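You operate a simulated robot arm through the tools that you are given. There is no shell and no other tool. Be economical: measure what you need, move in short steps, check, and stop when the job is done.

The job below is to be done with a simulated robot arm. You get a single attempt, and the scene is never put back.

Task
Fetch the grey bulb and stand it on top of the green bulb carton. Close the spoons drawer. Turn the air temperature knob to 19. Put the twine carton on the clear end of the black cabinet top. Open the black cabinet door a, take the teal points book and leave it on the upper shelf behind black cabinet door a, then shut the a. Put the green mug in the sink bowl. Open the tea cupboard door, fetch the tea tin from the top shelf of the tea cupboard and set it in the dark grey tray, then shut the door. The order is free. Set down upright: grey bulb, twine carton, green mug, tea tin.

Only the result counts: the job must be done as asked and must still hold three seconds after the hand-in. Knocking over, shifting, dropping, spilling or breaking anything else fails it.

Robot
A 6-joint arm with a fingered hand on a trunk, on a base that drives. Base frame: it is fixed to the floor where the robot stands at the start and does not move with it; the origin is under the middle of the robot, x ahead of it, y to its left, z up; the surface under the hand at the start is at about z = 950. Readings come in mm, rad, newtons and seconds.
With the tool pointing down near the work surface it reaches from about 280 to 740 mm from the robot's upright axis, wherever it stands. Its first joint turns from -2.897 to 2.897 rad. Places, roughly: air temperature knob [-2400, -7700, 1300]; black cabinet door A [-2000, -3800, 600]; clear end of the black cabinet top [-2200, -3800, 1000]; dark grey tray (29x21x4 cm) [-1900, -3200, 900]; green bulb carton [500, 0, 1000]; green mug (11x7x9 cm) [-2100, 800, 900]; grey bulb (3x3x6 cm) [700, 200, 1000]; sink bowl inside [-2200, 1400, 700]; spoons drawer [-1900, 800, 700]; tea cupboard door [-1900, 800, 400]; tea tin [-2000, 1000, 500]; teal points book [-2250, -7000, 500]; twine carton [-2250, -7250, 1000]; upper shelf behind black cabinet door a [-2300, -3800, 600]. Payload 4 kg.
The TCP is the grasp point between the finger pads, 26 mm short of the fingertips. In the tool frame z runs along the fingers and y along their closing line. Largest opening 148 mm; the body of the gripper starts 73 mm behind the TCP. The gripper is a hand of 3 fingers: y runs from the thumb to the fingers, the wrist lies at [0, 0, -239] in the tool frame, and closing takes about 1.5 s.
Orientation is that of the tool frame in the base frame, as a unit quaternion [x, y, z, w]. With the fingers straight down and closing along the base's y, the tool's x points along the base's -x, its y along +y and its z along -z.

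Tools
- The arm moves only by the tool step_arm. Its argument "steps" is a list of rows, each a list of 6 numbers: the shift along the tool's x, y, z in mm, then the turn, a rotation vector about the tool's x, y, z in degrees. In form: [[dx, dy, dz, wx, wy, wz], ...]. A call has 1 to 20 rows; each row is the pose to reach, as a shift and turn from the pose commanded when the call began, along the tool's axes at that moment. "grip" is the gripper command, from -1 (shut) to 1 (fully open), values between in proportion, set as the call begins (left out, the last holds). A row lasts 0.2 s, in which the tool goes at most 50 mm and 0.15 rad; a call with a longer step from one row to the next is refused whole, and so is a gripper value outside its range. Where a pose cannot be reached the arm comes as near as it can. A force on the tool above 40 N (or 10 N above the force at the start of the call, whichever is more), or a blocked arm, ends the call early, and 0.2 s more pass. Each finger travels about 153 mm/s and halts on what it meets, pressing with about 28 N; the grip force reading is that of the motor and also rises with nothing between the fingers. The clock runs only during rows and for 0.2 s after the last one: add rows that repeat a pose to give the fingers time. The reply holds the time, the measured pose of the TCP, the force on the tool along the base axes, the opening and the grip force, in the units named above and with some noise, with the torque about the TCP (base axes, N m) and any sound that the robot's microphone picked up.
- Cameras (640 x 400 px; columns grow to the right, rows downward): "scene" is now at [34.8, 158.1, 1566.2]; the picture's right is [-0.01, -1.00, 0.00], its down [-0.53, 0.01, -0.85] and it looks along [0.85, -0.01, -0.53] (base axes); focal length 251 px, centre (320, 200). "wrist" rides on the gripper at [68, -39, -90] in the tool frame; the picture's right is [0.50, 0.87, 0.00], its down [-0.66, 0.38, -0.65] and it looks along [-0.57, 0.33, 0.76] (tool axes); focal length 222 px, centre (320, 200). There is no depth. A picture from a camera that has moved, and an enlarged one, comes with that camera's place and axes in the base frame and with its lens. The place of the scene camera against the robot may be out by one fixed shift of up to 12 mm in any direction.
- snapshot(camera): a new picture of that camera. The clock stands still meanwhile.
- move_column(by): slides the trunk up (or, below 0, down) by that many mm; the arm and the scene camera ride with it, the base frame stays. It gives what a move gives, with no picture.
- base_move(legs): drives the robot by 1 to 6 legs, each [ahead, left, turn to the left] in mm, mm and rad, along the robot's own axes; the way and the turn of a leg run together, so that a leg with both is an arc; at most 1500 mm and 3.142 rad a leg. The arm and the cameras ride along, it lands a little off, and it stops where it bumps. It gives what a move gives.
- grasp_type(shape): the hand has 3 fingers and takes this shape, open, in about a second: jaw (thumb against the fingers, like two jaws); tri (thumb and two fingers); tip (a fingertip pinch); poke (one finger out to press); point (the index stretched); flat (the hand flat); cup (the hand cupped); fist (a fist). The gripper value then closes the fingers along that shape, each until it touches; the sizes above hold for jaw. It gives what a move gives, with no picture.
- head_to(pan, tilt): turns the head with the scene camera to pan (to the left, within 2.705 rad either way) and tilt (down, from -0.506 to 1.204), counted from straight ahead of the robot. It gives what a move gives.
- inspect(camera, box): a new picture of the part [left, top, right, bottom] of that camera's present view, enlarged. The clock stands still meanwhile.
- hand_in(): hands the job in; it is judged then, once.

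Go step by step. Nothing tells you exact positions but the pictures and the camera data: compare them with the known pose of the tool, close in by small moves and look again before you grip or let go. The budget is 483 turns and 220 pictures, counting those below and the enlarged ones. Unless the task says otherwise, let go and move clear before handing in, and close with one line.

The tools are called after "Emit:" as a command line: name --pt "numbers of a row" for each row, then --argument value for the rest, lists and objects as JSON in quotes. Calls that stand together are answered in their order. step_arm: Moves the arm, as the interface text tells. Its arguments: {"type":"object","properties":{"steps":{"type":"array","items":{"type":"array","items":{"type":"number"}}},"grip":{"type":"number"}},"required":["steps"]} The other tools are called the same way: move_column (by) slides the trunk up or down; grasp_type (shape) gives the hand a shape; base_move (legs) drives the base; head_to (pan, tilt) turns the head that bears the scene camera; snapshot (camera) takes a picture; inspect (camera, box) takes an enlarged picture of a part of a camera's view; hand_in () hands the job in.

At the start:

```text
t: 0.0
ee_pos: [490.1, 102.5, 1246.6]
ee_rot: [0.0, 1.0, 0.0, 0.0]
force: [-0.5, -0.7, -0.4]
ft_torque: [-0.03, 0.01, 0.0]
opening: 147.8
grip_force: 0.1
shape: jaw
trunk travel left (down, up): [-500.0, 90.0]
robot x, y, heading: [2.3, 0.0, 0.0]
head pan, tilt: [-0.01, 0.557]
```

scene: 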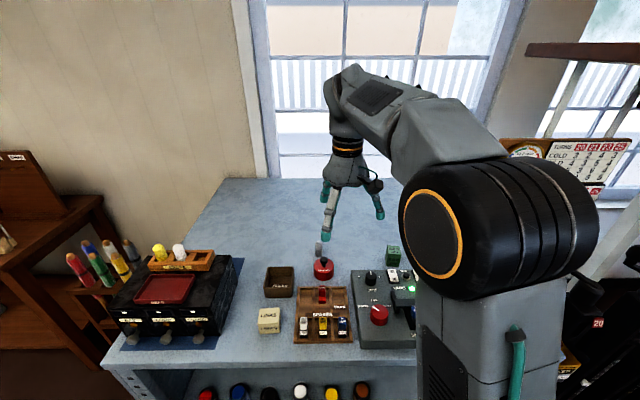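
wrist: 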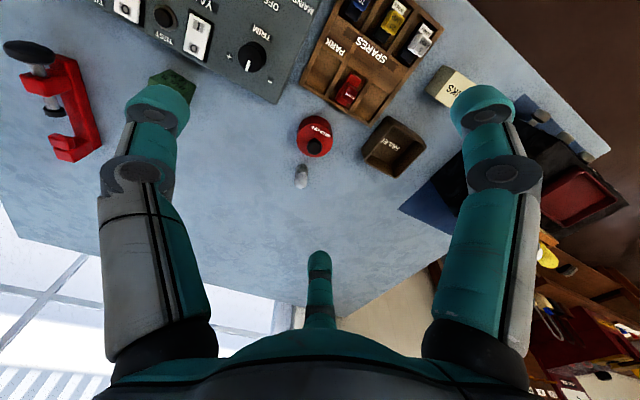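

I see the bench with a grey bulb behind a red round item and a green carton at the right. I'll enlarge both views to locate them.

Emit:
inspect --camera "scene" --box '[240, 220, 440, 345]'

Emit:
inspect --camera "wrist" --box '[80, 50, 400, 250]'

```text
3.20 times, centred on (340, 282) of scene
camera zoom: at [34.8, 158.1, 1566.2], right [-0.01, -1.0, 0.0], down [-0.53, 0.01, -0.85], along [0.85, -0.01, -0.53], focal length 802 px, centre (256, -64)
```

zoom: 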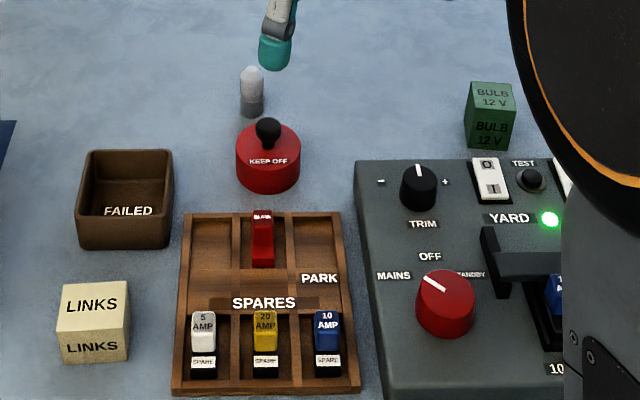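

```text
2.00 times, centred on (240, 150) of wrist
camera zoom: at [423.1, 63.7, 1337.9], right [-0.5, 0.87, 0.0], down [0.66, 0.38, 0.65], along [0.57, 0.33, -0.76], focal length 444 px, centre (480, 300)
```

zoom: 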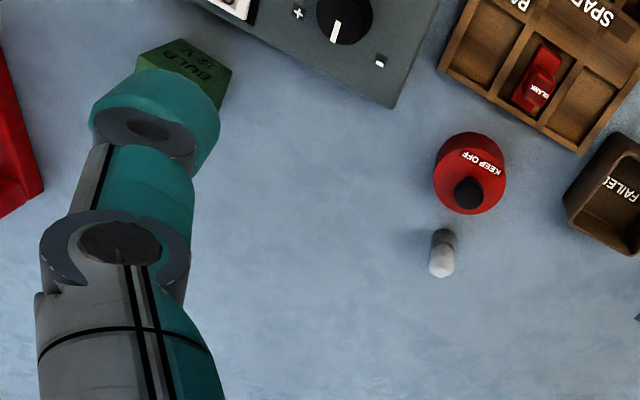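

The bulb stands near (660,156) and the carton near (636,-87). First I'll partly close the hand in the air to learn how the fingers travel.

Emit:
step_arm --pt "0 0 0 0 0 0" --pt "0 0 0 0 0 0" --pt "0 0 0 0 0 0" --pt "0 0 0 0 0 0" --pt "0 0 0 0 0 0" --grip -0.4

Emit:
snapshot --camera "wrist"

Emit:
inspect --camera "scene" --box '[260, 120, 460, 245]'

```text
t: 1.2
ee_pos: [490.3, 101.9, 1246.9]
ee_rot: [0.001, 1.0, 0.001, 0.0]
force: [-0.4, -0.3, -0.5]
ft_torque: [0.0, 0.01, -0.01]
opening: 44.6
grip_force: 0.0
shape: jaw
trunk travel left (down, up): [-500.0, 90.0]
robot x, y, heading: [-0.7, -0.6, 0.002]
head pan, tilt: [-0.01, 0.557]
```

```text
215 pictures are left
camera wrist: at [423.1, 63.7, 1337.9], right [-0.5, 0.87, 0.0], down [0.66, 0.38, 0.65], along [0.57, 0.33, -0.76], focal length 222 px, centre (320, 200)
```

wrist: 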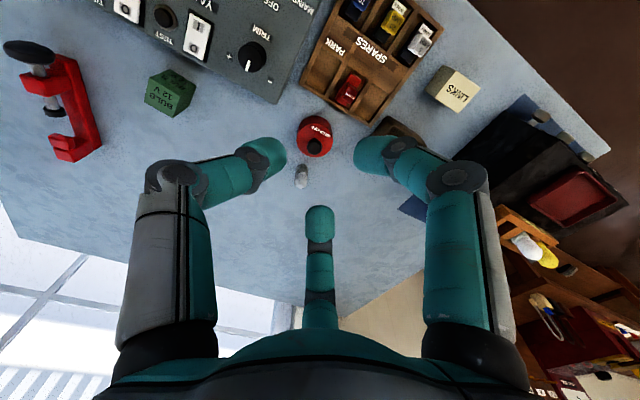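

```text
3.20 times, centred on (360, 182) of scene
camera zoom: at [34.8, 158.1, 1566.2], right [-0.01, -1.0, 0.0], down [-0.53, 0.01, -0.85], along [0.85, -0.01, -0.53], focal length 802 px, centre (192, 256)
```

zoom: 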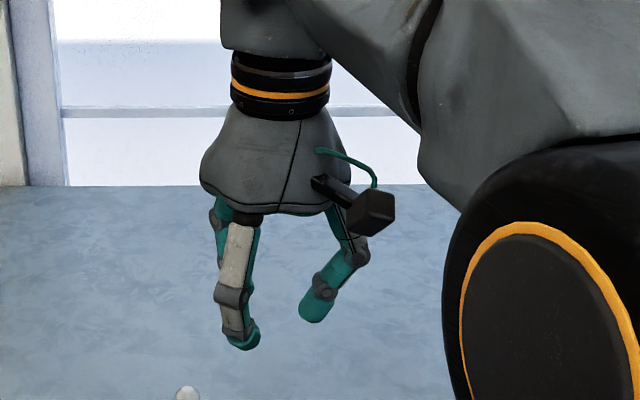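

The fingers close radially around the TCP. I'll turn the hand 90° so no finger sits by the KEEP OFF stud, and go above the bulb.

Emit:
step_arm --pt "-16 5 5 0 0 -8.2" --pt "-31 10 10 0 0 -16.4" --pt "-47 15 15 0 0 -24.5" --pt "-62 20 20 0 0 -32.7" --pt "-78 25 25 0 0 -40.9" --pt "-94 29 30 0 0 -49.1" --pt "-109 34 35 0 0 -57.3" --pt "-125 39 40 0 0 -65.5" --pt "-141 44 45 0 0 -73.6" --pt "-156 49 50 0 0 -81.8" --pt "-172 54 55 0 0 -90" --pt "-172 54 95 0 0 -90" --pt "-172 54 95 0 0 -90" --grip 0.1

Emit:
snapshot --camera "wrist"

Emit:
snapshot --camera "scene"

```text
t: 4.0
ee_pos: [567.1, 219.0, 1075.8]
ee_rot: [-0.682, 0.73, -0.035, 0.016]
force: [-0.1, 0.0, -0.3]
ft_torque: [-0.02, 0.04, -0.02]
opening: 81.0
grip_force: 0.1
shape: jaw
out of reach, approached as far as the arm can: row 7, 8, 9, 10, 11, 12, 13
trunk travel left (down, up): [-500.0, 90.0]
robot x, y, heading: [-1.2, 2.6, -0.005]
head pan, tilt: [-0.01, 0.557]
```

```text
213 pictures are left
camera wrist: at [596.1, 152.0, 1169.5], right [-0.9, -0.44, -0.05], down [-0.38, 0.7, 0.61], along [-0.23, 0.56, -0.79], focal length 222 px, centre (320, 200)
```

wrist: 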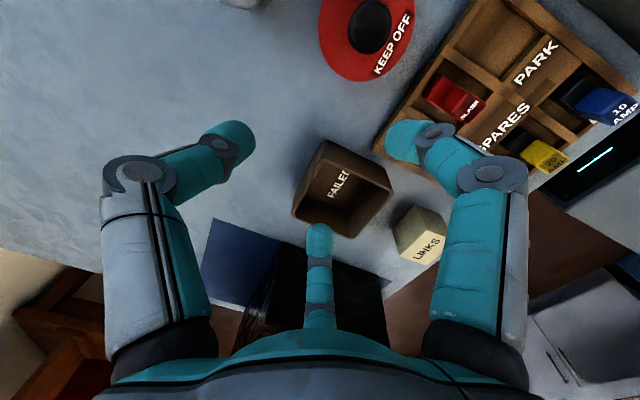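

```text
212 pictures are left
camera scene: at [35.2, 158.0, 1566.2], right [-0.01, -1.0, 0.0], down [-0.53, 0.01, -0.85], along [0.85, -0.01, -0.53], focal length 251 px, centre (320, 200)
```

scene: 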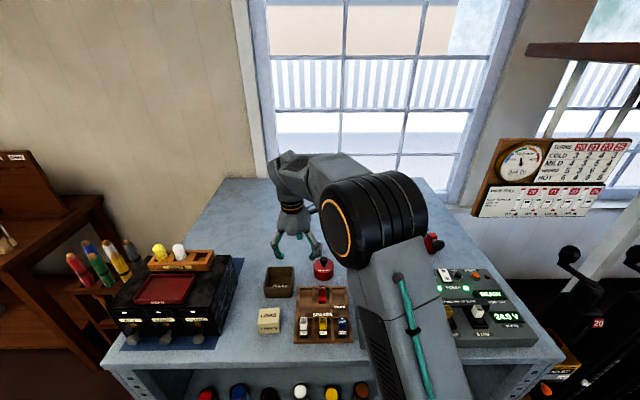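

The arm could not quite reach that pose and stopped short. I'll raise it and see how the commanded pose is treated.

Emit:
step_arm --pt "0 0 -30 0 0 0" --pt "0 0 -60 0 0 0"

```text
t: 4.6
ee_pos: [546.9, 230.4, 1120.3]
ee_rot: [-0.679, 0.733, -0.04, 0.018]
force: [0.5, -0.1, 0.2]
ft_torque: [0.01, 0.0, -0.01]
opening: 80.9
grip_force: 0.0
shape: jaw
out of reach, approached as far as the arm can: row 1, 2
trunk travel left (down, up): [-500.0, 90.0]
robot x, y, heading: [6.2, -4.4, -0.0]
head pan, tilt: [-0.01, 0.557]
```

Next I pull the command back toward the robot to regain a reachable pose.

Emit:
step_arm --pt "0 40 0 0 0 0" --pt "0 80 0 0 0 0" --pt "0 120 0 0 0 0" --pt "0 120 0 0 0 0"

```text
t: 5.6
ee_pos: [426.7, 237.2, 1111.7]
ee_rot: [-0.682, 0.731, -0.035, 0.016]
force: [0.3, -0.4, -0.6]
ft_torque: [-0.01, 0.02, 0.04]
opening: 81.2
grip_force: 0.0
shape: jaw
trunk travel left (down, up): [-500.0, 90.0]
robot x, y, heading: [-1.1, -1.4, 0.003]
head pan, tilt: [-0.01, 0.557]
```

The command is clamped to the achieved pose. Reach is better lower down, so I fix the orientation first and then fly in at about z 1085.

Emit:
step_arm --pt "0 0 10 -4.1 -1.5 -4.0" --pt "0 0 25 -4.1 -1.5 -4.0"

```text
t: 6.2
ee_pos: [430.4, 237.8, 1087.3]
ee_rot: [0.707, -0.707, 0.001, 0.001]
force: [-0.5, 0.1, -0.6]
ft_torque: [0.06, -0.01, -0.05]
opening: 80.7
grip_force: 0.0
shape: jaw
trunk travel left (down, up): [-500.0, 90.0]
robot x, y, heading: [1.2, 1.0, -0.005]
head pan, tilt: [-0.01, 0.557]
```

Emit:
step_arm --pt "12 -35 0 0 0 0" --pt "23 -70 0 0 0 0" --pt "35 -106 0 0 0 0" --pt "47 -140 0 0 0 0" --pt "59 -176 5 0 0 0" --pt "70 -206 10 0 0 0" --pt "82 -231 12 0 0 0" --pt "82 -231 12 0 0 0"

Emit:
snapshot --camera "wrist"

Emit:
snapshot --camera "scene"

```text
t: 8.0
ee_pos: [586.9, 205.0, 1023.5]
ee_rot: [-0.686, 0.727, -0.034, 0.012]
force: [-4.6, 2.1, 27.7]
ft_torque: [1.31, 0.82, 0.16]
opening: 83.0
grip_force: 0.1
shape: jaw
out of reach, approached as far as the arm can: row 2, 3, 4, 5, 6, 7, 8
trunk travel left (down, up): [-500.0, 90.0]
robot x, y, heading: [-0.0, 3.3, 0.001]
head pan, tilt: [-0.01, 0.557]
```

```text
211 pictures are left
camera wrist: at [616.6, 138.6, 1117.4], right [-0.89, -0.45, -0.04], down [-0.38, 0.7, 0.61], along [-0.24, 0.56, -0.79], focal length 222 px, centre (320, 200)
```

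wrist: 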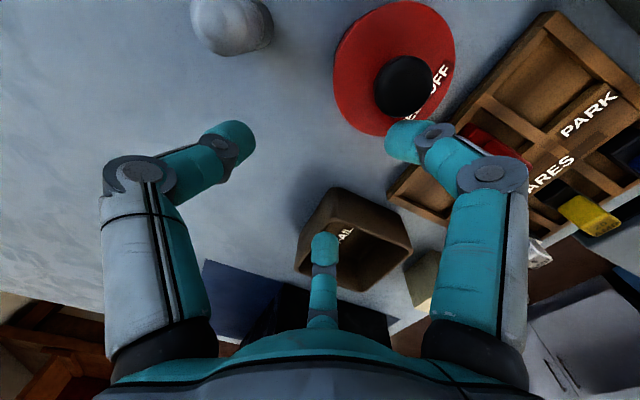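

```text
210 pictures are left
camera scene: at [32.0, 157.3, 1566.8], right [-0.01, -1.0, 0.0], down [-0.53, 0.01, -0.85], along [0.85, -0.01, -0.53], focal length 251 px, centre (320, 200)
```

scene: 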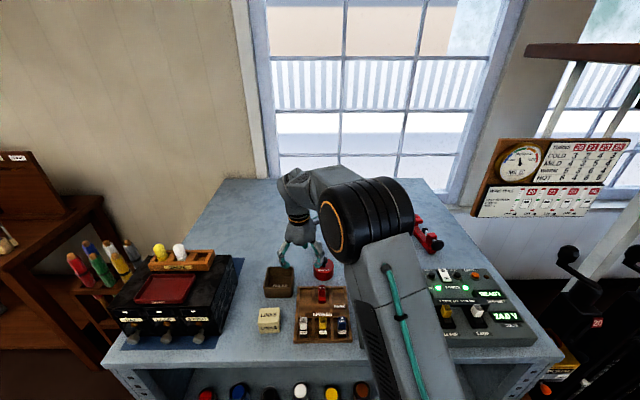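

The hand is pressing on something (27 N), so I raise it straight up at once. This yaw hits a wrist limit; I'll use a −30° yaw instead.

Emit:
step_arm --pt "0 0 -20 0 0 0" --pt "0 0 -60 0 0 0" --pt "0 10 -90 0 0 0" --pt "0 40 -90 0 0 0" --pt "0 80 -100 0 0 0" --pt "0 120 -110 0 0 0"

Emit:
snapshot --camera "scene"

```text
t: 9.4
ee_pos: [460.5, 215.3, 1123.3]
ee_rot: [-0.688, 0.725, -0.034, 0.009]
force: [0.9, 0.1, -0.4]
ft_torque: [0.03, 0.0, -0.01]
opening: 81.4
grip_force: 0.1
shape: jaw
out of reach, approached as far as the arm can: row 1, 2, 3, 4
trunk travel left (down, up): [-500.0, 90.0]
robot x, y, heading: [1.1, -0.1, -0.001]
head pan, tilt: [-0.01, 0.557]
```

```text
209 pictures are left
camera scene: at [34.4, 158.0, 1566.2], right [-0.01, -1.0, 0.0], down [-0.53, 0.01, -0.85], along [0.85, -0.01, -0.53], focal length 251 px, centre (320, 200)
```

scene: 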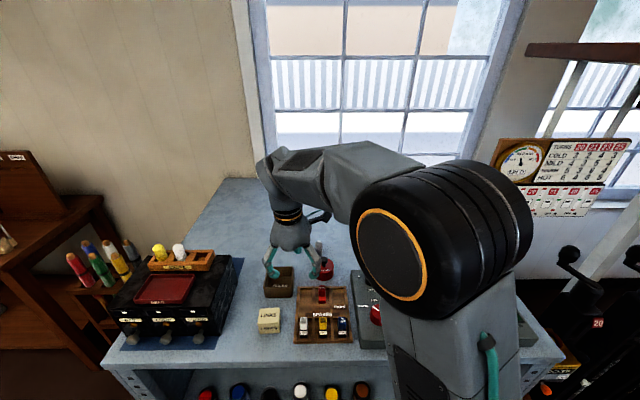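

KEEP OFF and bulb look undisturbed. I now turn the hand to yaw −30° while staying clear.

Emit:
step_arm --pt "0 0 -5 -0.28 0.16 7.79" --pt "0 0 -10 -0.56 0.32 15.6" --pt "0 0 -15 -0.84 0.48 23.4" --pt "0 0 -20 -1.12 0.64 31.2" --pt "0 0 -20 -1.4 0.8 39" --pt "0 0 -20 -1.68 0.96 46.8" --pt "0 0 -20 -1.96 1.12 54.6" --pt "0 0 -20 -2.24 1.28 62.3" --pt "0 0 -20 -2.52 1.44 70.1" --pt "0 0 -20 -2.8 1.6 77.9" --pt "0 0 -20 -3.08 1.76 85.7" --pt "0 0 -20 -3.36 1.92 93.5" --pt "0 0 -20 -3.64 2.08 101.3" --pt "0 0 -20 -3.92 2.24 109.1" --pt "0 0 -20 -4.2 2.4 116.9" --pt "0 0 -20 -4.2 2.4 116.9"

```text
t: 12.8
ee_pos: [458.3, 214.6, 1140.7]
ee_rot: [0.261, 0.965, 0.001, 0.0]
force: [0.3, -0.5, -0.8]
ft_torque: [-0.01, -0.01, -0.03]
opening: 81.3
grip_force: 0.2
shape: jaw
trunk travel left (down, up): [-500.0, 90.0]
robot x, y, heading: [4.3, 2.3, 0.001]
head pan, tilt: [-0.01, 0.557]
```

Orientation is right. Moving above the bulb at z ≈ 1080.

Emit:
step_arm --pt "-40 10 10 0 0 0" --pt "-80 19 25 0 0 0" --pt "-120 29 40 0 0 0" --pt "-160 39 55 0 0 0" --pt "-199 48 60 0 0 0" --pt "-199 48 60 0 0 0"

Emit:
snapshot --camera "wrist"

Emit:
inspect --camera "scene" --box '[240, 180, 400, 280]'

```text
t: 14.2
ee_pos: [655.9, 157.4, 1080.7]
ee_rot: [0.259, 0.966, -0.001, 0.001]
force: [0.6, 0.0, -0.4]
ft_torque: [0.01, -0.01, -0.04]
opening: 81.1
grip_force: 0.1
shape: jaw
trunk travel left (down, up): [-500.0, 90.0]
robot x, y, heading: [2.7, 0.1, -0.001]
head pan, tilt: [-0.01, 0.557]
```

```text
208 pictures are left
camera wrist: at [578.0, 157.8, 1171.8], right [0.0, 1.0, 0.0], down [0.76, 0.0, 0.65], along [0.65, 0.0, -0.76], focal length 222 px, centre (320, 200)
```

wrist: 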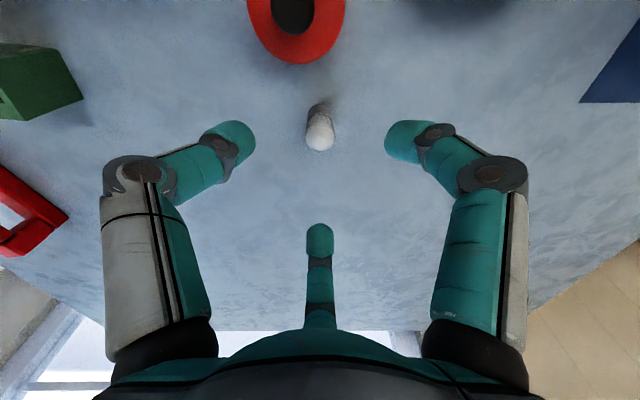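

```text
4.00 times, centred on (320, 230) of scene
camera zoom: at [35.2, 158.0, 1566.2], right [-0.01, -1.0, 0.0], down [-0.53, 0.01, -0.85], along [0.85, -0.01, -0.53], focal length 1002 px, centre (320, 80)
```

zoom: 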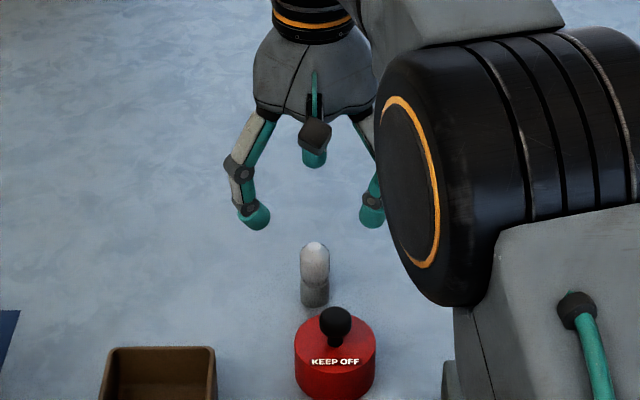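

The bulb lies right under the hand at about (655,158), with KEEP OFF clear of the fingers. Descending and gripping.

Emit:
step_arm --pt "0 0 30 0 0 0" --pt "0 0 60 0 0 0" --pt "0 0 80 0 0 0" --pt "0 0 96 0 0 0" --pt "0 0 96 0 0 0"

Emit:
snapshot --camera "wrist"

```text
t: 15.4
ee_pos: [655.5, 157.3, 986.5]
ee_rot: [0.259, 0.966, 0.001, 0.001]
force: [-0.3, -0.3, 0.2]
ft_torque: [-0.01, -0.01, -0.01]
opening: 81.1
grip_force: 0.1
shape: jaw
trunk travel left (down, up): [-500.0, 90.0]
robot x, y, heading: [0.3, 0.6, 0.002]
head pan, tilt: [-0.01, 0.557]
```

```text
206 pictures are left
camera wrist: at [578.1, 157.9, 1075.6], right [0.0, 1.0, 0.0], down [0.76, 0.0, 0.65], along [0.65, 0.0, -0.76], focal length 222 px, centre (320, 200)
```

wrist: 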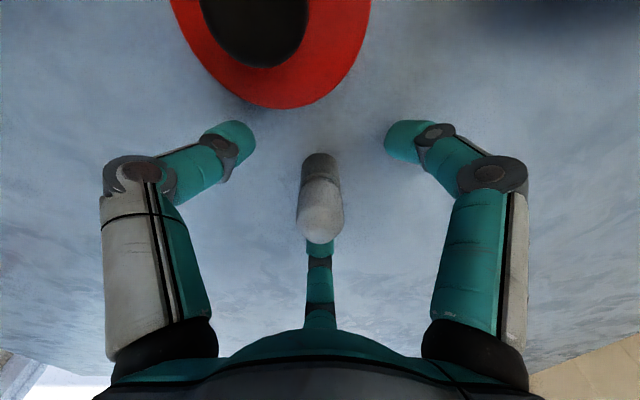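

Emit:
step_arm --pt "0 0 0 0 0 0" --pt "0 0 0 0 0 0" --pt "0 0 0 0 0 0" --pt "0 0 0 0 0 0" --pt "0 0 0 0 0 0" --pt "0 0 0 0 0 0" --pt "0 0 0 0 0 0" --grip -0.9

Emit:
snapshot --camera "wrist"

```text
t: 17.0
ee_pos: [654.8, 156.9, 986.3]
ee_rot: [0.259, 0.966, 0.0, 0.001]
force: [0.3, 0.0, -0.2]
ft_torque: [0.0, 0.03, 0.0]
opening: 19.8
grip_force: 27.8
shape: jaw
trunk travel left (down, up): [-500.0, 90.0]
robot x, y, heading: [1.9, -0.6, 0.005]
head pan, tilt: [-0.01, 0.557]
```

```text
205 pictures are left
camera wrist: at [578.1, 157.7, 1075.8], right [0.0, 1.0, 0.0], down [0.76, 0.0, 0.65], along [0.65, 0.0, -0.76], focal length 222 px, centre (320, 200)
```

wrist: 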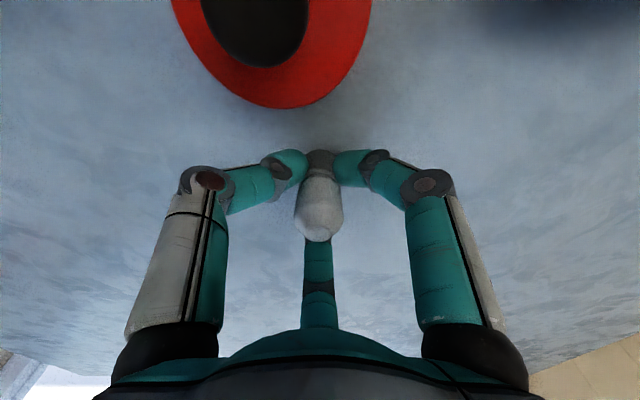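

Gripped. Lifting, then carrying towards the green carton.

Emit:
step_arm --pt "0 0 -30 0 0 0" --pt "0 0 -60 0 0 0" --pt "0 0 -92 0 0 0" --pt "0 0 -92 0 0 0"

Emit:
snapshot --camera "scene"

```text
t: 18.0
ee_pos: [655.6, 156.9, 1078.1]
ee_rot: [0.26, 0.966, 0.0, 0.0]
force: [0.4, -0.7, -1.1]
ft_torque: [0.02, 0.01, 0.01]
opening: 19.4
grip_force: 27.9
shape: jaw
trunk travel left (down, up): [-500.0, 90.0]
robot x, y, heading: [0.6, -0.0, -0.003]
head pan, tilt: [-0.01, 0.557]
```

```text
204 pictures are left
camera scene: at [34.8, 158.1, 1566.2], right [-0.01, -1.0, 0.0], down [-0.53, 0.01, -0.85], along [0.85, -0.01, -0.53], focal length 251 px, centre (320, 200)
```

scene: 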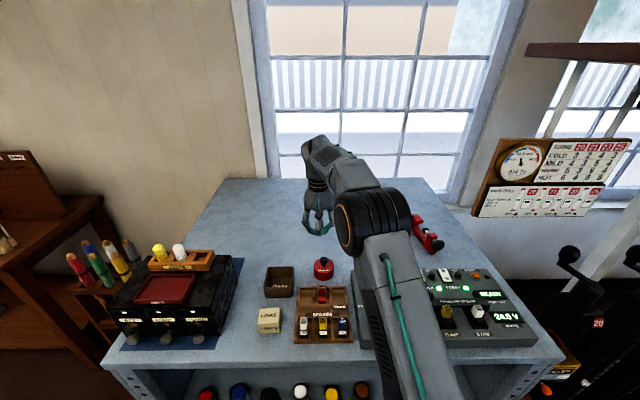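

Emit:
step_arm --pt "-19 -41 0 0 0 0" --pt "-38 -82 0 0 0 0" --pt "-57 -123 0 0 0 0" --pt "-76 -164 0 0 0 0" --pt "-95 -205 0 0 0 0" --pt "-95 -205 0 0 0 0"

Emit:
snapshot --camera "wrist"

Emit:
snapshot --camera "scene"

```text
t: 19.4
ee_pos: [634.3, -68.1, 1077.6]
ee_rot: [0.26, 0.966, 0.001, 0.001]
force: [-0.5, 0.8, 0.5]
ft_torque: [0.04, 0.03, -0.02]
opening: 19.5
grip_force: 27.4
shape: jaw
trunk travel left (down, up): [-500.0, 90.0]
robot x, y, heading: [-0.3, -3.6, -0.003]
head pan, tilt: [-0.01, 0.557]
```

```text
203 pictures are left
camera wrist: at [557.4, -67.3, 1167.2], right [0.0, 1.0, 0.0], down [0.76, 0.0, 0.65], along [0.65, 0.0, -0.76], focal length 222 px, centre (320, 200)
```

wrist: 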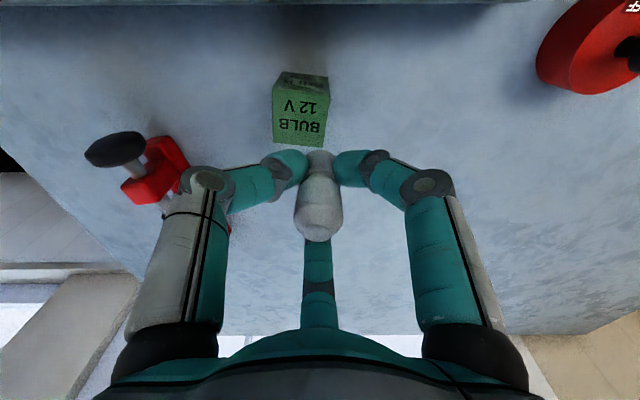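

```text
202 pictures are left
camera scene: at [34.8, 157.7, 1566.3], right [-0.01, -1.0, 0.0], down [-0.53, 0.01, -0.85], along [0.85, -0.01, -0.53], focal length 251 px, centre (320, 200)
```

scene: 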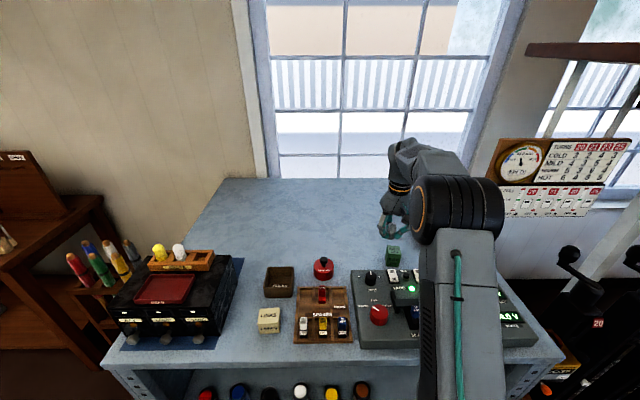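

Emit:
inspect --camera "wrist" --box '[240, 50, 400, 150]'

```text
4.00 times, centred on (320, 100) of wrist
camera zoom: at [557.4, -67.3, 1167.2], right [0.0, 1.0, 0.0], down [0.76, 0.0, 0.65], along [0.65, 0.0, -0.76], focal length 888 px, centre (320, 600)
```

zoom: 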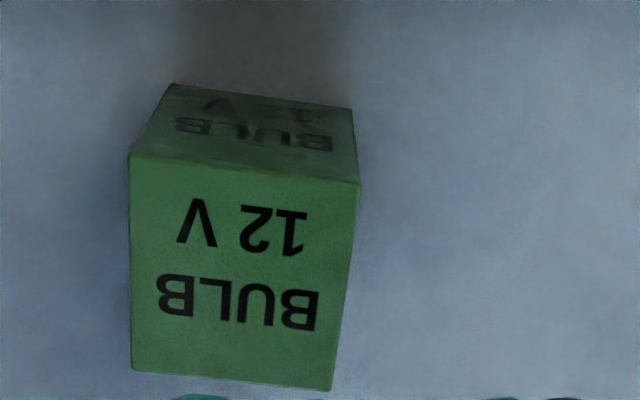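

The carton top is centred near (619,-82) at z≈1005. I shift over it and lower most of the way.

Emit:
step_arm --pt "6 -20 0 0 0 0" --pt "6 -20 0 0 0 0" --pt "6 -20 15 0 0 0" --pt "6 -20 26 0 0 0" --pt "6 -20 26 0 0 0"

Emit:
inspect --camera "wrist" --box '[240, 80, 400, 180]'

Emit:
inspect --camera "scene" --box '[340, 200, 440, 262]'

```text
t: 20.6
ee_pos: [620.3, -82.3, 1050.9]
ee_rot: [0.26, 0.966, 0.001, 0.0]
force: [1.3, 0.4, -0.3]
ft_torque: [-0.01, 0.02, 0.05]
opening: 19.7
grip_force: 27.8
shape: jaw
trunk travel left (down, up): [-500.0, 90.0]
robot x, y, heading: [-1.3, -0.7, 0.004]
head pan, tilt: [-0.01, 0.557]
```

```text
4.00 times, centred on (320, 130) of wrist
camera zoom: at [542.7, -81.6, 1141.1], right [0.0, 1.0, 0.0], down [0.76, 0.0, 0.65], along [0.65, 0.0, -0.76], focal length 888 px, centre (320, 480)
```

zoom: 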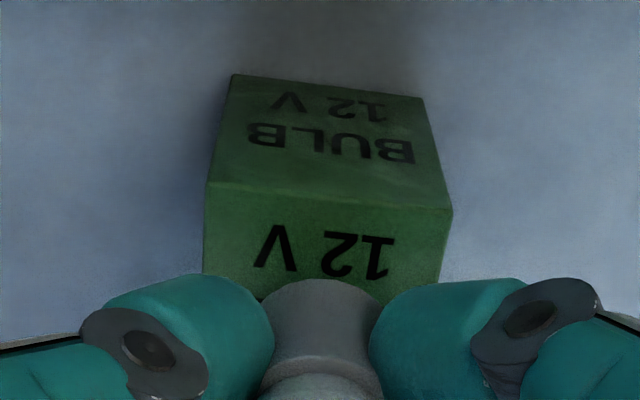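

```text
6.40 times, centred on (390, 231) of scene
camera zoom: at [34.9, 158.0, 1566.2], right [-0.01, -1.0, 0.0], down [-0.53, 0.01, -0.85], along [0.85, -0.01, -0.53], focal length 1604 px, centre (-128, 2)
```

zoom: 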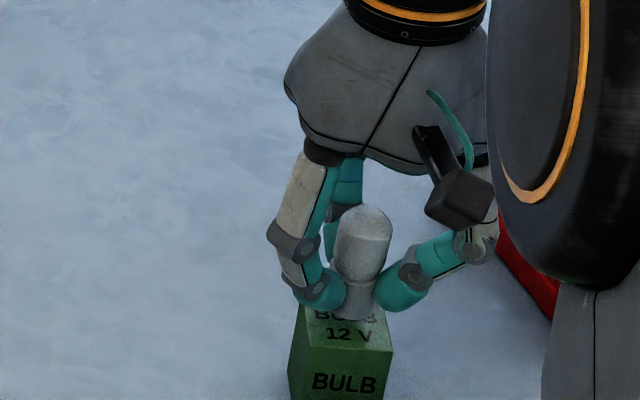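

Well centred. Lowering gently until contact.

Emit:
step_arm --pt "0 0 4 0 0 0" --pt "0 0 6 0 0 0" --pt "0 0 7.5 0 0 0" --pt "0 0 9 0 0 0" --pt "0 0 9 0 0 0"

Emit:
inspect --camera "scene" --box '[340, 200, 440, 262]'

```text
t: 21.8
ee_pos: [619.7, -82.4, 1043.3]
ee_rot: [0.26, 0.966, 0.002, 0.001]
force: [0.1, -0.7, -0.4]
ft_torque: [0.02, 0.0, 0.03]
opening: 19.4
grip_force: 27.9
shape: jaw
trunk travel left (down, up): [-500.0, 90.0]
robot x, y, heading: [-1.0, -0.9, 0.001]
head pan, tilt: [-0.01, 0.557]
```

```text
6.40 times, centred on (390, 231) of scene
camera zoom: at [34.9, 158.1, 1566.2], right [-0.01, -1.0, 0.0], down [-0.53, 0.01, -0.85], along [0.85, -0.01, -0.53], focal length 1604 px, centre (-128, 2)
```

zoom: 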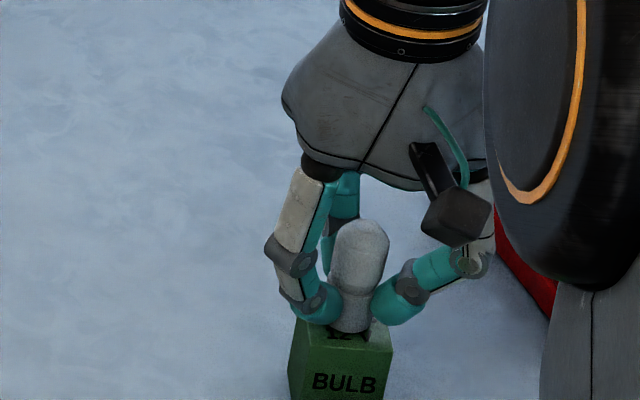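

Emit:
step_arm --pt "0 0 1 0 0 0" --pt "0 0 2 0 0 0" --pt "0 0 3 0 0 0" --pt "0 0 3 0 0 0"

Emit:
inspect --camera "scene" --box '[340, 200, 440, 262]'

```text
t: 22.8
ee_pos: [620.2, -81.7, 1040.9]
ee_rot: [0.26, 0.966, 0.0, 0.0]
force: [0.4, -0.7, 4.3]
ft_torque: [-0.05, 0.0, -0.02]
opening: 19.6
grip_force: 28.0
shape: jaw
trunk travel left (down, up): [-500.0, 90.0]
robot x, y, heading: [1.6, -4.6, -0.001]
head pan, tilt: [-0.01, 0.557]
```

```text
6.40 times, centred on (390, 231) of scene
camera zoom: at [34.4, 158.1, 1566.3], right [-0.01, -1.0, 0.0], down [-0.53, 0.01, -0.85], along [0.85, -0.01, -0.53], focal length 1604 px, centre (-128, 2)
```

zoom: 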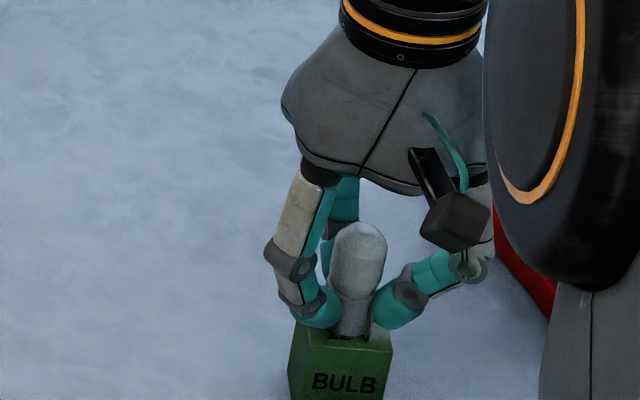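

Contact felt (4 N). Releasing.

Emit:
step_arm --pt "0 0 0 0 0 0" --pt "0 0 0 0 0 0" --pt "0 0 0 0 0 0" --grip -0.3

Emit:
inspect --camera "scene" --box '[340, 200, 440, 262]'

```text
t: 23.6
ee_pos: [620.3, -81.5, 1039.2]
ee_rot: [0.26, 0.966, 0.001, 0.001]
force: [-0.2, 0.2, 0.3]
ft_torque: [0.0, -0.01, -0.02]
opening: 51.6
grip_force: 0.1
shape: jaw
trunk travel left (down, up): [-500.0, 90.0]
robot x, y, heading: [-0.4, 2.5, 0.003]
head pan, tilt: [-0.01, 0.557]
```

```text
6.40 times, centred on (390, 231) of scene
camera zoom: at [34.8, 158.1, 1566.2], right [-0.01, -1.0, 0.0], down [-0.53, 0.01, -0.85], along [0.85, -0.01, -0.53], focal length 1604 px, centre (-128, 2)
```

zoom: 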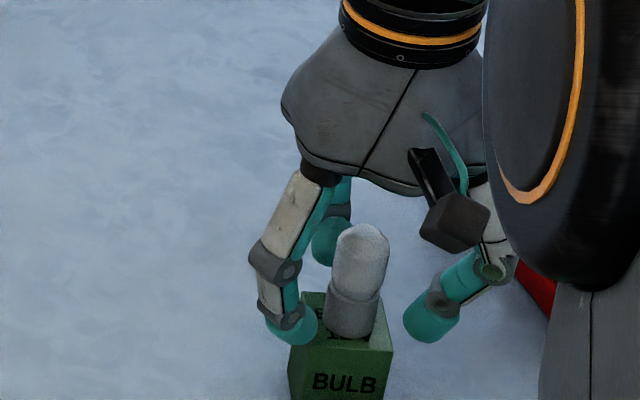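

The bulb stands on the carton. Opening a bit more and rising clear.

Emit:
step_arm --pt "0 0 0 0 0 0" --pt "0 0 0 0 0 0" --pt "0 0 -30 0 0 0" --pt "0 0 -60 0 0 0" --grip 0.1

Emit:
step_arm --pt "43 -25 0 0 0 0" --pt "86 -50 -20 0 0 0" --pt "129 -75 -50 0 0 0" --pt "172 -100 -90 0 0 0"

Emit:
snapshot --camera "scene"

```text
t: 24.6
ee_pos: [619.9, -80.6, 1099.8]
ee_rot: [0.26, 0.966, 0.001, 0.0]
force: [0.5, 0.0, 0.2]
ft_torque: [-0.02, 0.03, 0.01]
opening: 81.0
grip_force: 0.1
shape: jaw
trunk travel left (down, up): [-500.0, 90.0]
robot x, y, heading: [2.3, 1.9, 0.004]
head pan, tilt: [-0.01, 0.557]
```

```text
refused: row 2 steps farther than a row can; nothing moved
```

```text
195 pictures are left
camera scene: at [34.7, 158.1, 1566.2], right [-0.01, -1.0, 0.0], down [-0.53, 0.01, -0.85], along [0.85, -0.01, -0.53], focal length 251 px, centre (320, 200)
```

scene: 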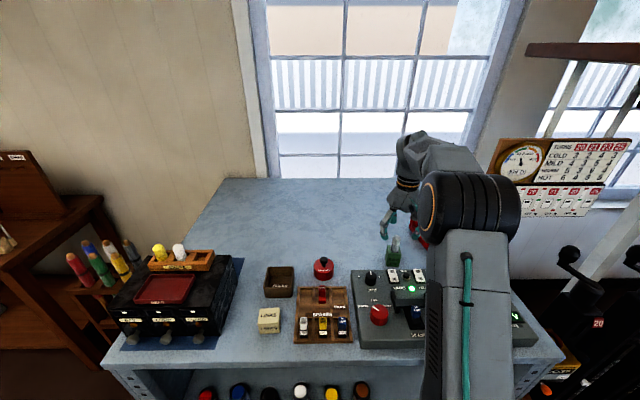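

Emit:
step_arm --pt "0 0 -30 0 0 0" --pt "20 -12 -45 0 0 0" --pt "50 -29 -65 0 0 0" --pt "90 -52 -85 0 0 0" --pt "130 -75 -105 0 0 0" --pt "170 -98 -120 0 0 0" --pt "200 -110 -140 0 0 0"

Emit:
inspect --camera "scene" --box '[240, 200, 440, 325]'

Emit:
head_to --pan 2.6 --tilt 0.4

Emit:
snapshot --camera "scene"

```text
refused: row 4 steps farther than a row can; nothing moved
```

```text
3.20 times, centred on (340, 262) of scene
camera zoom: at [34.7, 158.1, 1566.2], right [-0.01, -1.0, 0.0], down [-0.53, 0.01, -0.85], along [0.85, -0.01, -0.53], focal length 802 px, centre (256, 0)
```

zoom: 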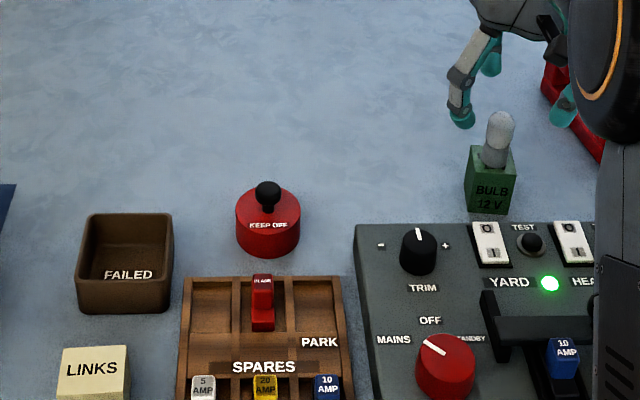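

```text
t: 26.9
ee_pos: [620.2, -81.1, 1098.5]
ee_rot: [0.26, 0.966, 0.001, 0.0]
force: [0.2, -0.4, -0.2]
ft_torque: [0.02, -0.01, 0.0]
opening: 80.6
grip_force: 0.1
shape: jaw
trunk travel left (down, up): [-500.0, 90.0]
robot x, y, heading: [-4.3, -1.1, 0.002]
head pan, tilt: [2.601, 0.4]
```

```text
193 pictures are left
camera scene: at [-134.1, 206.8, 1580.6], right [0.52, 0.86, 0.0], down [0.33, -0.2, -0.92], along [-0.79, 0.47, -0.39], focal length 251 px, centre (320, 200)
```

scene: 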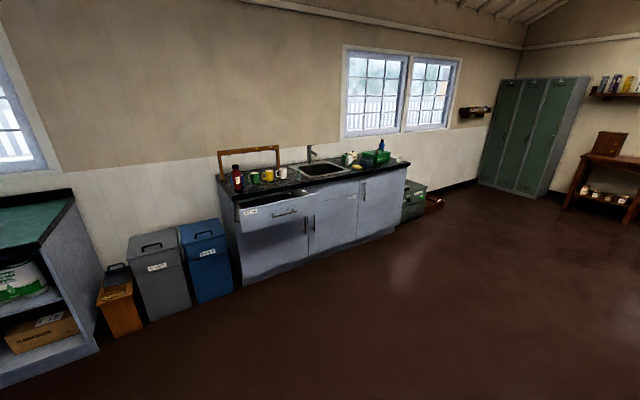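

The bulb stands on its carton; behind me the sink unit with its open spoons drawer is in view. I retract the arm now.

Emit:
step_arm --pt "0 0 -30 0 0 0" --pt "20 -12 -45 0 0 0" --pt "50 -29 -60 0 0 0" --pt "85 -49 -75 0 0 0" --pt "120 -69 -90 0 0 0" --pt "155 -90 -105 0 0 0" --pt "190 -110 -120 0 0 0"

Emit:
head_to --pan 2.0 --tilt 0.4

Emit:
snapshot --camera "scene"

Emit:
head_to --pan -2.4 --tilt 0.4

Emit:
snapshot --camera "scene"

```text
t: 28.5
ee_pos: [400.1, -80.1, 1221.5]
ee_rot: [0.26, 0.966, 0.001, 0.001]
force: [0.2, 0.7, 0.0]
ft_torque: [0.0, 0.01, 0.0]
opening: 80.9
grip_force: 0.2
shape: jaw
trunk travel left (down, up): [-500.0, 90.0]
robot x, y, heading: [2.7, 0.9, -0.001]
head pan, tilt: [2.601, 0.4]
```

```text
t: 29.5
ee_pos: [401.3, -81.5, 1219.5]
ee_rot: [0.259, 0.966, 0.001, 0.0]
force: [-0.5, 0.8, 0.4]
ft_torque: [0.03, -0.02, 0.01]
opening: 81.0
grip_force: 0.0
shape: jaw
trunk travel left (down, up): [-500.0, 90.0]
robot x, y, heading: [2.0, 0.0, 0.003]
head pan, tilt: [2.0, 0.4]
```

```text
192 pictures are left
camera scene: at [-93.4, 243.3, 1580.6], right [0.91, 0.42, 0.0], down [0.16, -0.35, -0.92], along [-0.38, 0.84, -0.39], focal length 251 px, centre (320, 200)
```

scene: 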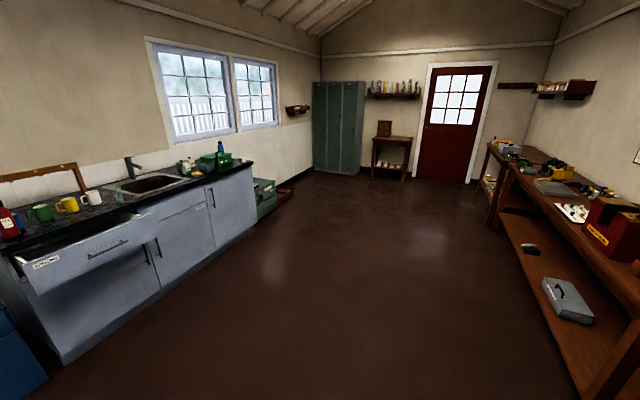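

```text
t: 33.1
ee_pos: [399.7, -81.3, 1219.9]
ee_rot: [0.26, 0.966, 0.001, 0.001]
force: [0.4, -0.2, -0.4]
ft_torque: [-0.01, 0.0, 0.01]
opening: 80.9
grip_force: 0.1
shape: jaw
trunk travel left (down, up): [-500.0, 90.0]
robot x, y, heading: [0.0, -2.7, -0.001]
head pan, tilt: [-2.4, 0.4]
```

```text
191 pictures are left
camera scene: at [-123.1, 96.4, 1580.6], right [-0.68, 0.74, 0.0], down [0.29, 0.26, -0.92], along [-0.68, -0.62, -0.39], focal length 251 px, centre (320, 200)
```

scene: 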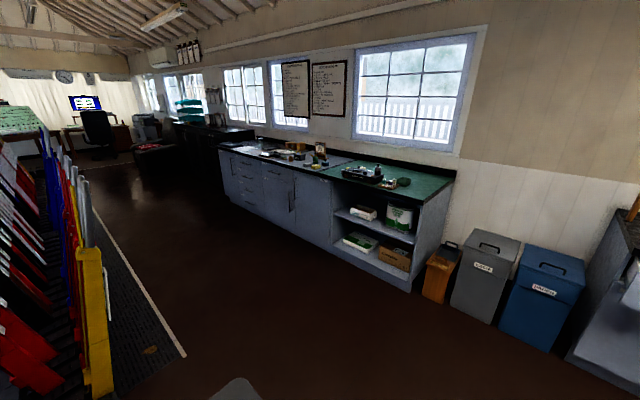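

The floor between here and the sink unit is clear. I back off, turn round, and drive to in front of the sink unit.

Emit:
base_move --legs '[[-600, 0, 0], [0, 0, 1.571], [0, 0, 1.571], [350, -800, 0]]'

Emit:
head_to --pan 0.0 --tilt 0.5

Emit:
snapshot --camera "scene"

```text
t: 48.3
ee_pos: [-1339.1, 889.1, 1220.1]
ee_rot: [0.964, -0.266, 0.0, 0.001]
force: [-0.3, -0.1, 0.1]
ft_torque: [0.02, -0.01, 0.01]
opening: 81.2
grip_force: 0.0
shape: jaw
trunk travel left (down, up): [-500.0, 90.0]
robot x, y, heading: [-940.7, 807.0, 3.132]
head pan, tilt: [-2.4, 0.4]
```

```text
t: 50.5
ee_pos: [-1339.2, 890.2, 1219.5]
ee_rot: [0.964, -0.265, 0.0, 0.001]
force: [0.5, 0.2, 0.8]
ft_torque: [0.04, 0.01, -0.01]
opening: 81.0
grip_force: 0.1
shape: jaw
trunk travel left (down, up): [-500.0, 90.0]
robot x, y, heading: [-939.9, 806.7, 3.133]
head pan, tilt: [0.0, 0.499]
```

```text
190 pictures are left
camera scene: at [-967.4, 641.1, 1571.5], right [0.01, 1.0, 0.0], down [0.48, -0.01, -0.88], along [-0.88, 0.01, -0.48], focal length 251 px, centre (320, 200)
```

scene: 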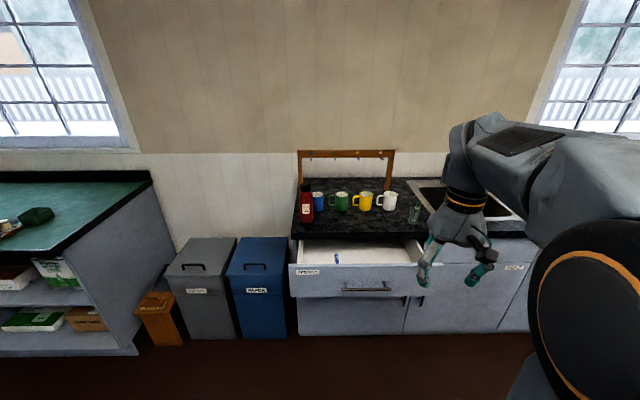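

Emit:
inspect --camera "scene" --box '[280, 170, 440, 270]'

Emit:
inspect --camera "scene" --box '[280, 240, 480, 365]'

```text
4.00 times, centred on (360, 220) of scene
camera zoom: at [-967.4, 641.1, 1571.5], right [0.01, 1.0, 0.0], down [0.48, -0.01, -0.88], along [-0.88, 0.01, -0.48], focal length 1002 px, centre (160, 120)
```

zoom: 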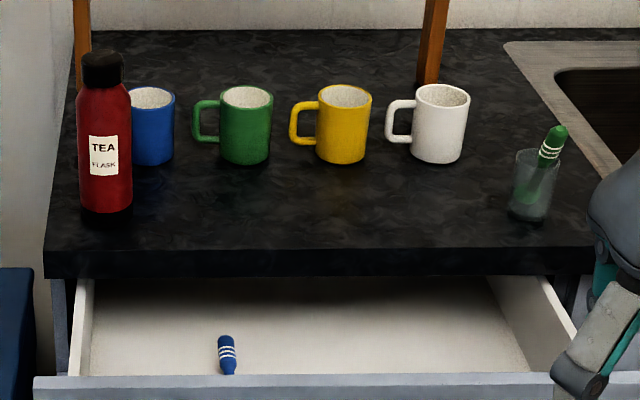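

```text
3.20 times, centred on (380, 302) of scene
camera zoom: at [-967.4, 641.1, 1571.5], right [0.01, 1.0, 0.0], down [0.48, -0.01, -0.88], along [-0.88, 0.01, -0.48], focal length 802 px, centre (128, -128)
```

zoom: 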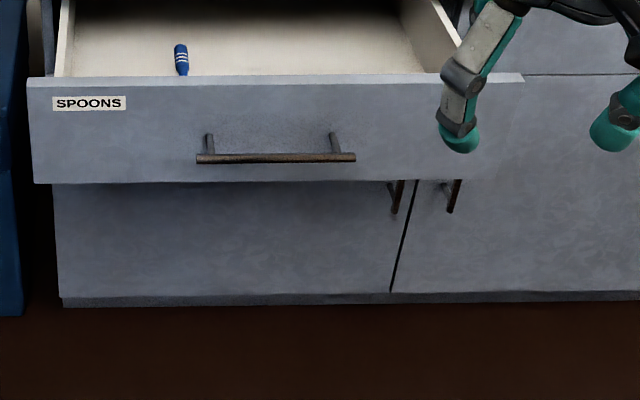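

The drawer front stands out at about x −1793, z 600–795, centre y 858. I'll orient the hand forward, close it, lower the trunk and push the drawer in.

Emit:
step_arm --pt "0 0 0 0 0 -7.5" --pt "0 0 0 0 0 -15" --pt "0 0 0 0 0 -22.5" --pt "0 0 0 0 0 -30" --pt "0 0 0 0 0 -30" --grip -1

Emit:
step_arm --pt "0 0 0 0 -8.2 0" --pt "0 0 0 0 -16.4 0" --pt "0 0 0 0 -24.6 0" --pt "0 0 0 0 -32.8 0" --pt "0 0 0 0 -41 0" --pt "0 0 0 0 -49.2 0" --pt "0 0 0 0 -57.4 0" --pt "0 0 0 0 -65.6 0" --pt "0 0 0 0 -73.8 0" --pt "0 0 0 0 -82 0" --pt "0 0 0 0 -90 0" --pt "0 0 0 0 -90 0"

Emit:
snapshot --camera "scene"

```text
t: 51.7
ee_pos: [-1339.7, 890.0, 1220.2]
ee_rot: [1.0, -0.005, 0.0, 0.001]
force: [0.0, -1.1, 0.2]
ft_torque: [0.02, 0.01, 0.0]
opening: 0.0
grip_force: 27.8
shape: jaw
trunk travel left (down, up): [-500.0, 90.0]
robot x, y, heading: [-939.0, 807.6, 3.132]
head pan, tilt: [0.0, 0.499]
```

```text
t: 54.0
ee_pos: [-1327.2, 824.5, 1243.4]
ee_rot: [0.827, -0.023, -0.562, -0.002]
force: [-0.3, -0.1, 0.6]
ft_torque: [-0.01, 0.01, 0.0]
opening: 0.0
grip_force: 28.7
shape: jaw
out of reach, approached as far as the arm can: row 7, 8, 9, 10, 11
trunk travel left (down, up): [-500.0, 90.0]
robot x, y, heading: [-940.5, 805.2, 3.133]
head pan, tilt: [0.0, 0.499]
stopped in row 11: the arm was blocked; the commanded pose is now the measured one
```

```text
187 pictures are left
camera scene: at [-968.5, 640.8, 1570.7], right [0.01, 1.0, 0.0], down [0.48, -0.01, -0.88], along [-0.88, 0.01, -0.48], focal length 251 px, centre (320, 200)
```

scene: 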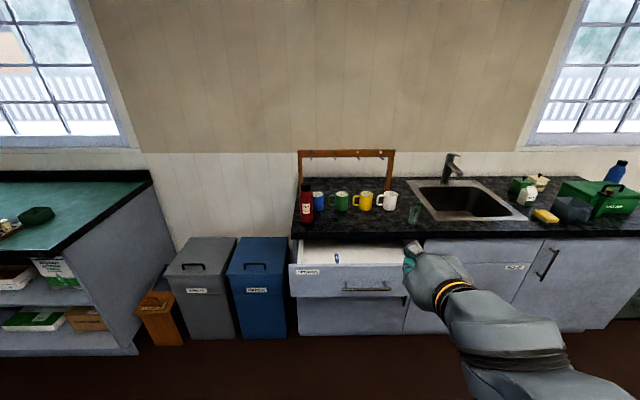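

The wrist was too close to the trunk to finish the turn. I extend forward while completing it.

Emit:
step_arm --pt "-15 0 38 0 0 0" --pt "-30 0 76 -0.7 -7.2 -0.6" --pt "-45 0 114 -1.3 -14.4 -1.1" --pt "-55 0 140 -2 -21.6 -1.7" --pt "-55 0 140 -2 -21.6 -1.7"

Emit:
move_column --by -250

```text
t: 55.2
ee_pos: [-1475.5, 833.5, 1247.9]
ee_rot: [-0.704, 0.0, 0.71, 0.001]
force: [-0.2, -0.9, -0.7]
ft_torque: [0.04, 0.0, 0.04]
opening: 0.0
grip_force: 28.6
shape: jaw
out of reach, approached as far as the arm can: row 1, 2, 3
trunk travel left (down, up): [-500.0, 90.0]
robot x, y, heading: [-938.8, 805.9, 3.13]
head pan, tilt: [0.0, 0.499]
```

```text
t: 57.8
ee_pos: [-1475.0, 831.7, 998.0]
ee_rot: [-0.704, 0.001, 0.711, 0.002]
force: [-0.5, 0.2, -0.6]
ft_torque: [0.01, 0.01, 0.03]
opening: 0.1
grip_force: 28.0
shape: jaw
trunk travel left (down, up): [-250.0, 340.0]
robot x, y, heading: [-938.9, 803.2, 3.132]
head pan, tilt: [0.0, 0.499]
```

Emit:
move_column --by -120

Emit:
step_arm --pt "40 -10 0 0 0 0" --pt "80 -20 0 0 0 0" --pt "125 -27 0 0 0 0" --pt "125 -27 0 0 0 0"

Emit:
snapshot --camera "scene"

Emit:
snapshot --camera "wrist"

```text
t: 59.3
ee_pos: [-1474.7, 832.6, 878.0]
ee_rot: [-0.704, 0.001, 0.71, 0.002]
force: [0.4, 0.4, -0.2]
ft_torque: [0.0, 0.0, -0.02]
opening: 0.0
grip_force: 27.6
shape: jaw
trunk travel left (down, up): [-130.0, 460.0]
robot x, y, heading: [-937.4, 806.1, 3.125]
head pan, tilt: [0.0, 0.499]
```

```text
t: 60.3
ee_pos: [-1509.1, 866.8, 759.0]
ee_rot: [-0.703, 0.001, 0.711, 0.002]
force: [-0.9, 0.9, -0.3]
ft_torque: [0.0, -0.03, 0.03]
opening: 0.1
grip_force: 27.9
shape: jaw
out of reach, approached as far as the arm can: row 1, 2, 3, 4
trunk travel left (down, up): [-130.0, 460.0]
robot x, y, heading: [-939.4, 804.3, 3.131]
head pan, tilt: [0.0, 0.499]
```

```text
186 pictures are left
camera scene: at [-967.4, 641.1, 1201.5], right [0.01, 1.0, 0.0], down [0.48, -0.01, -0.88], along [-0.88, 0.01, -0.48], focal length 251 px, centre (320, 200)
```

scene: 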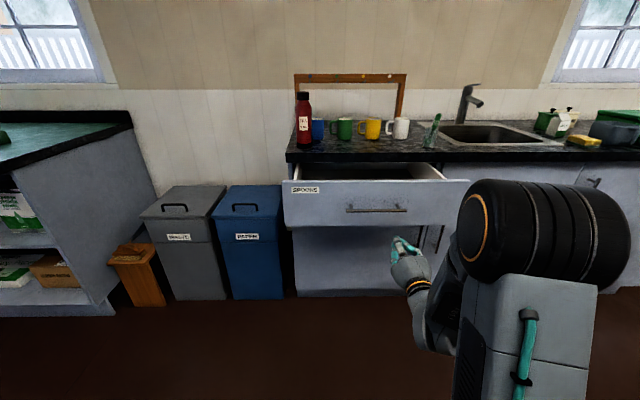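

```text
185 pictures are left
camera wrist: at [-1419.5, 907.0, 690.9], right [-0.01, -0.87, -0.5], down [0.66, -0.38, 0.65], along [-0.75, -0.33, 0.57], focal length 222 px, centre (320, 200)
```

wrist: 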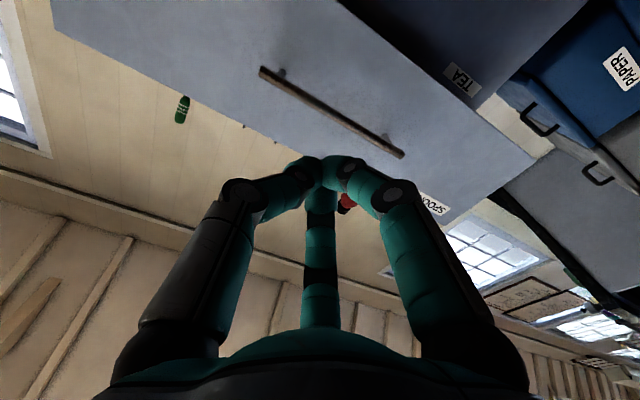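

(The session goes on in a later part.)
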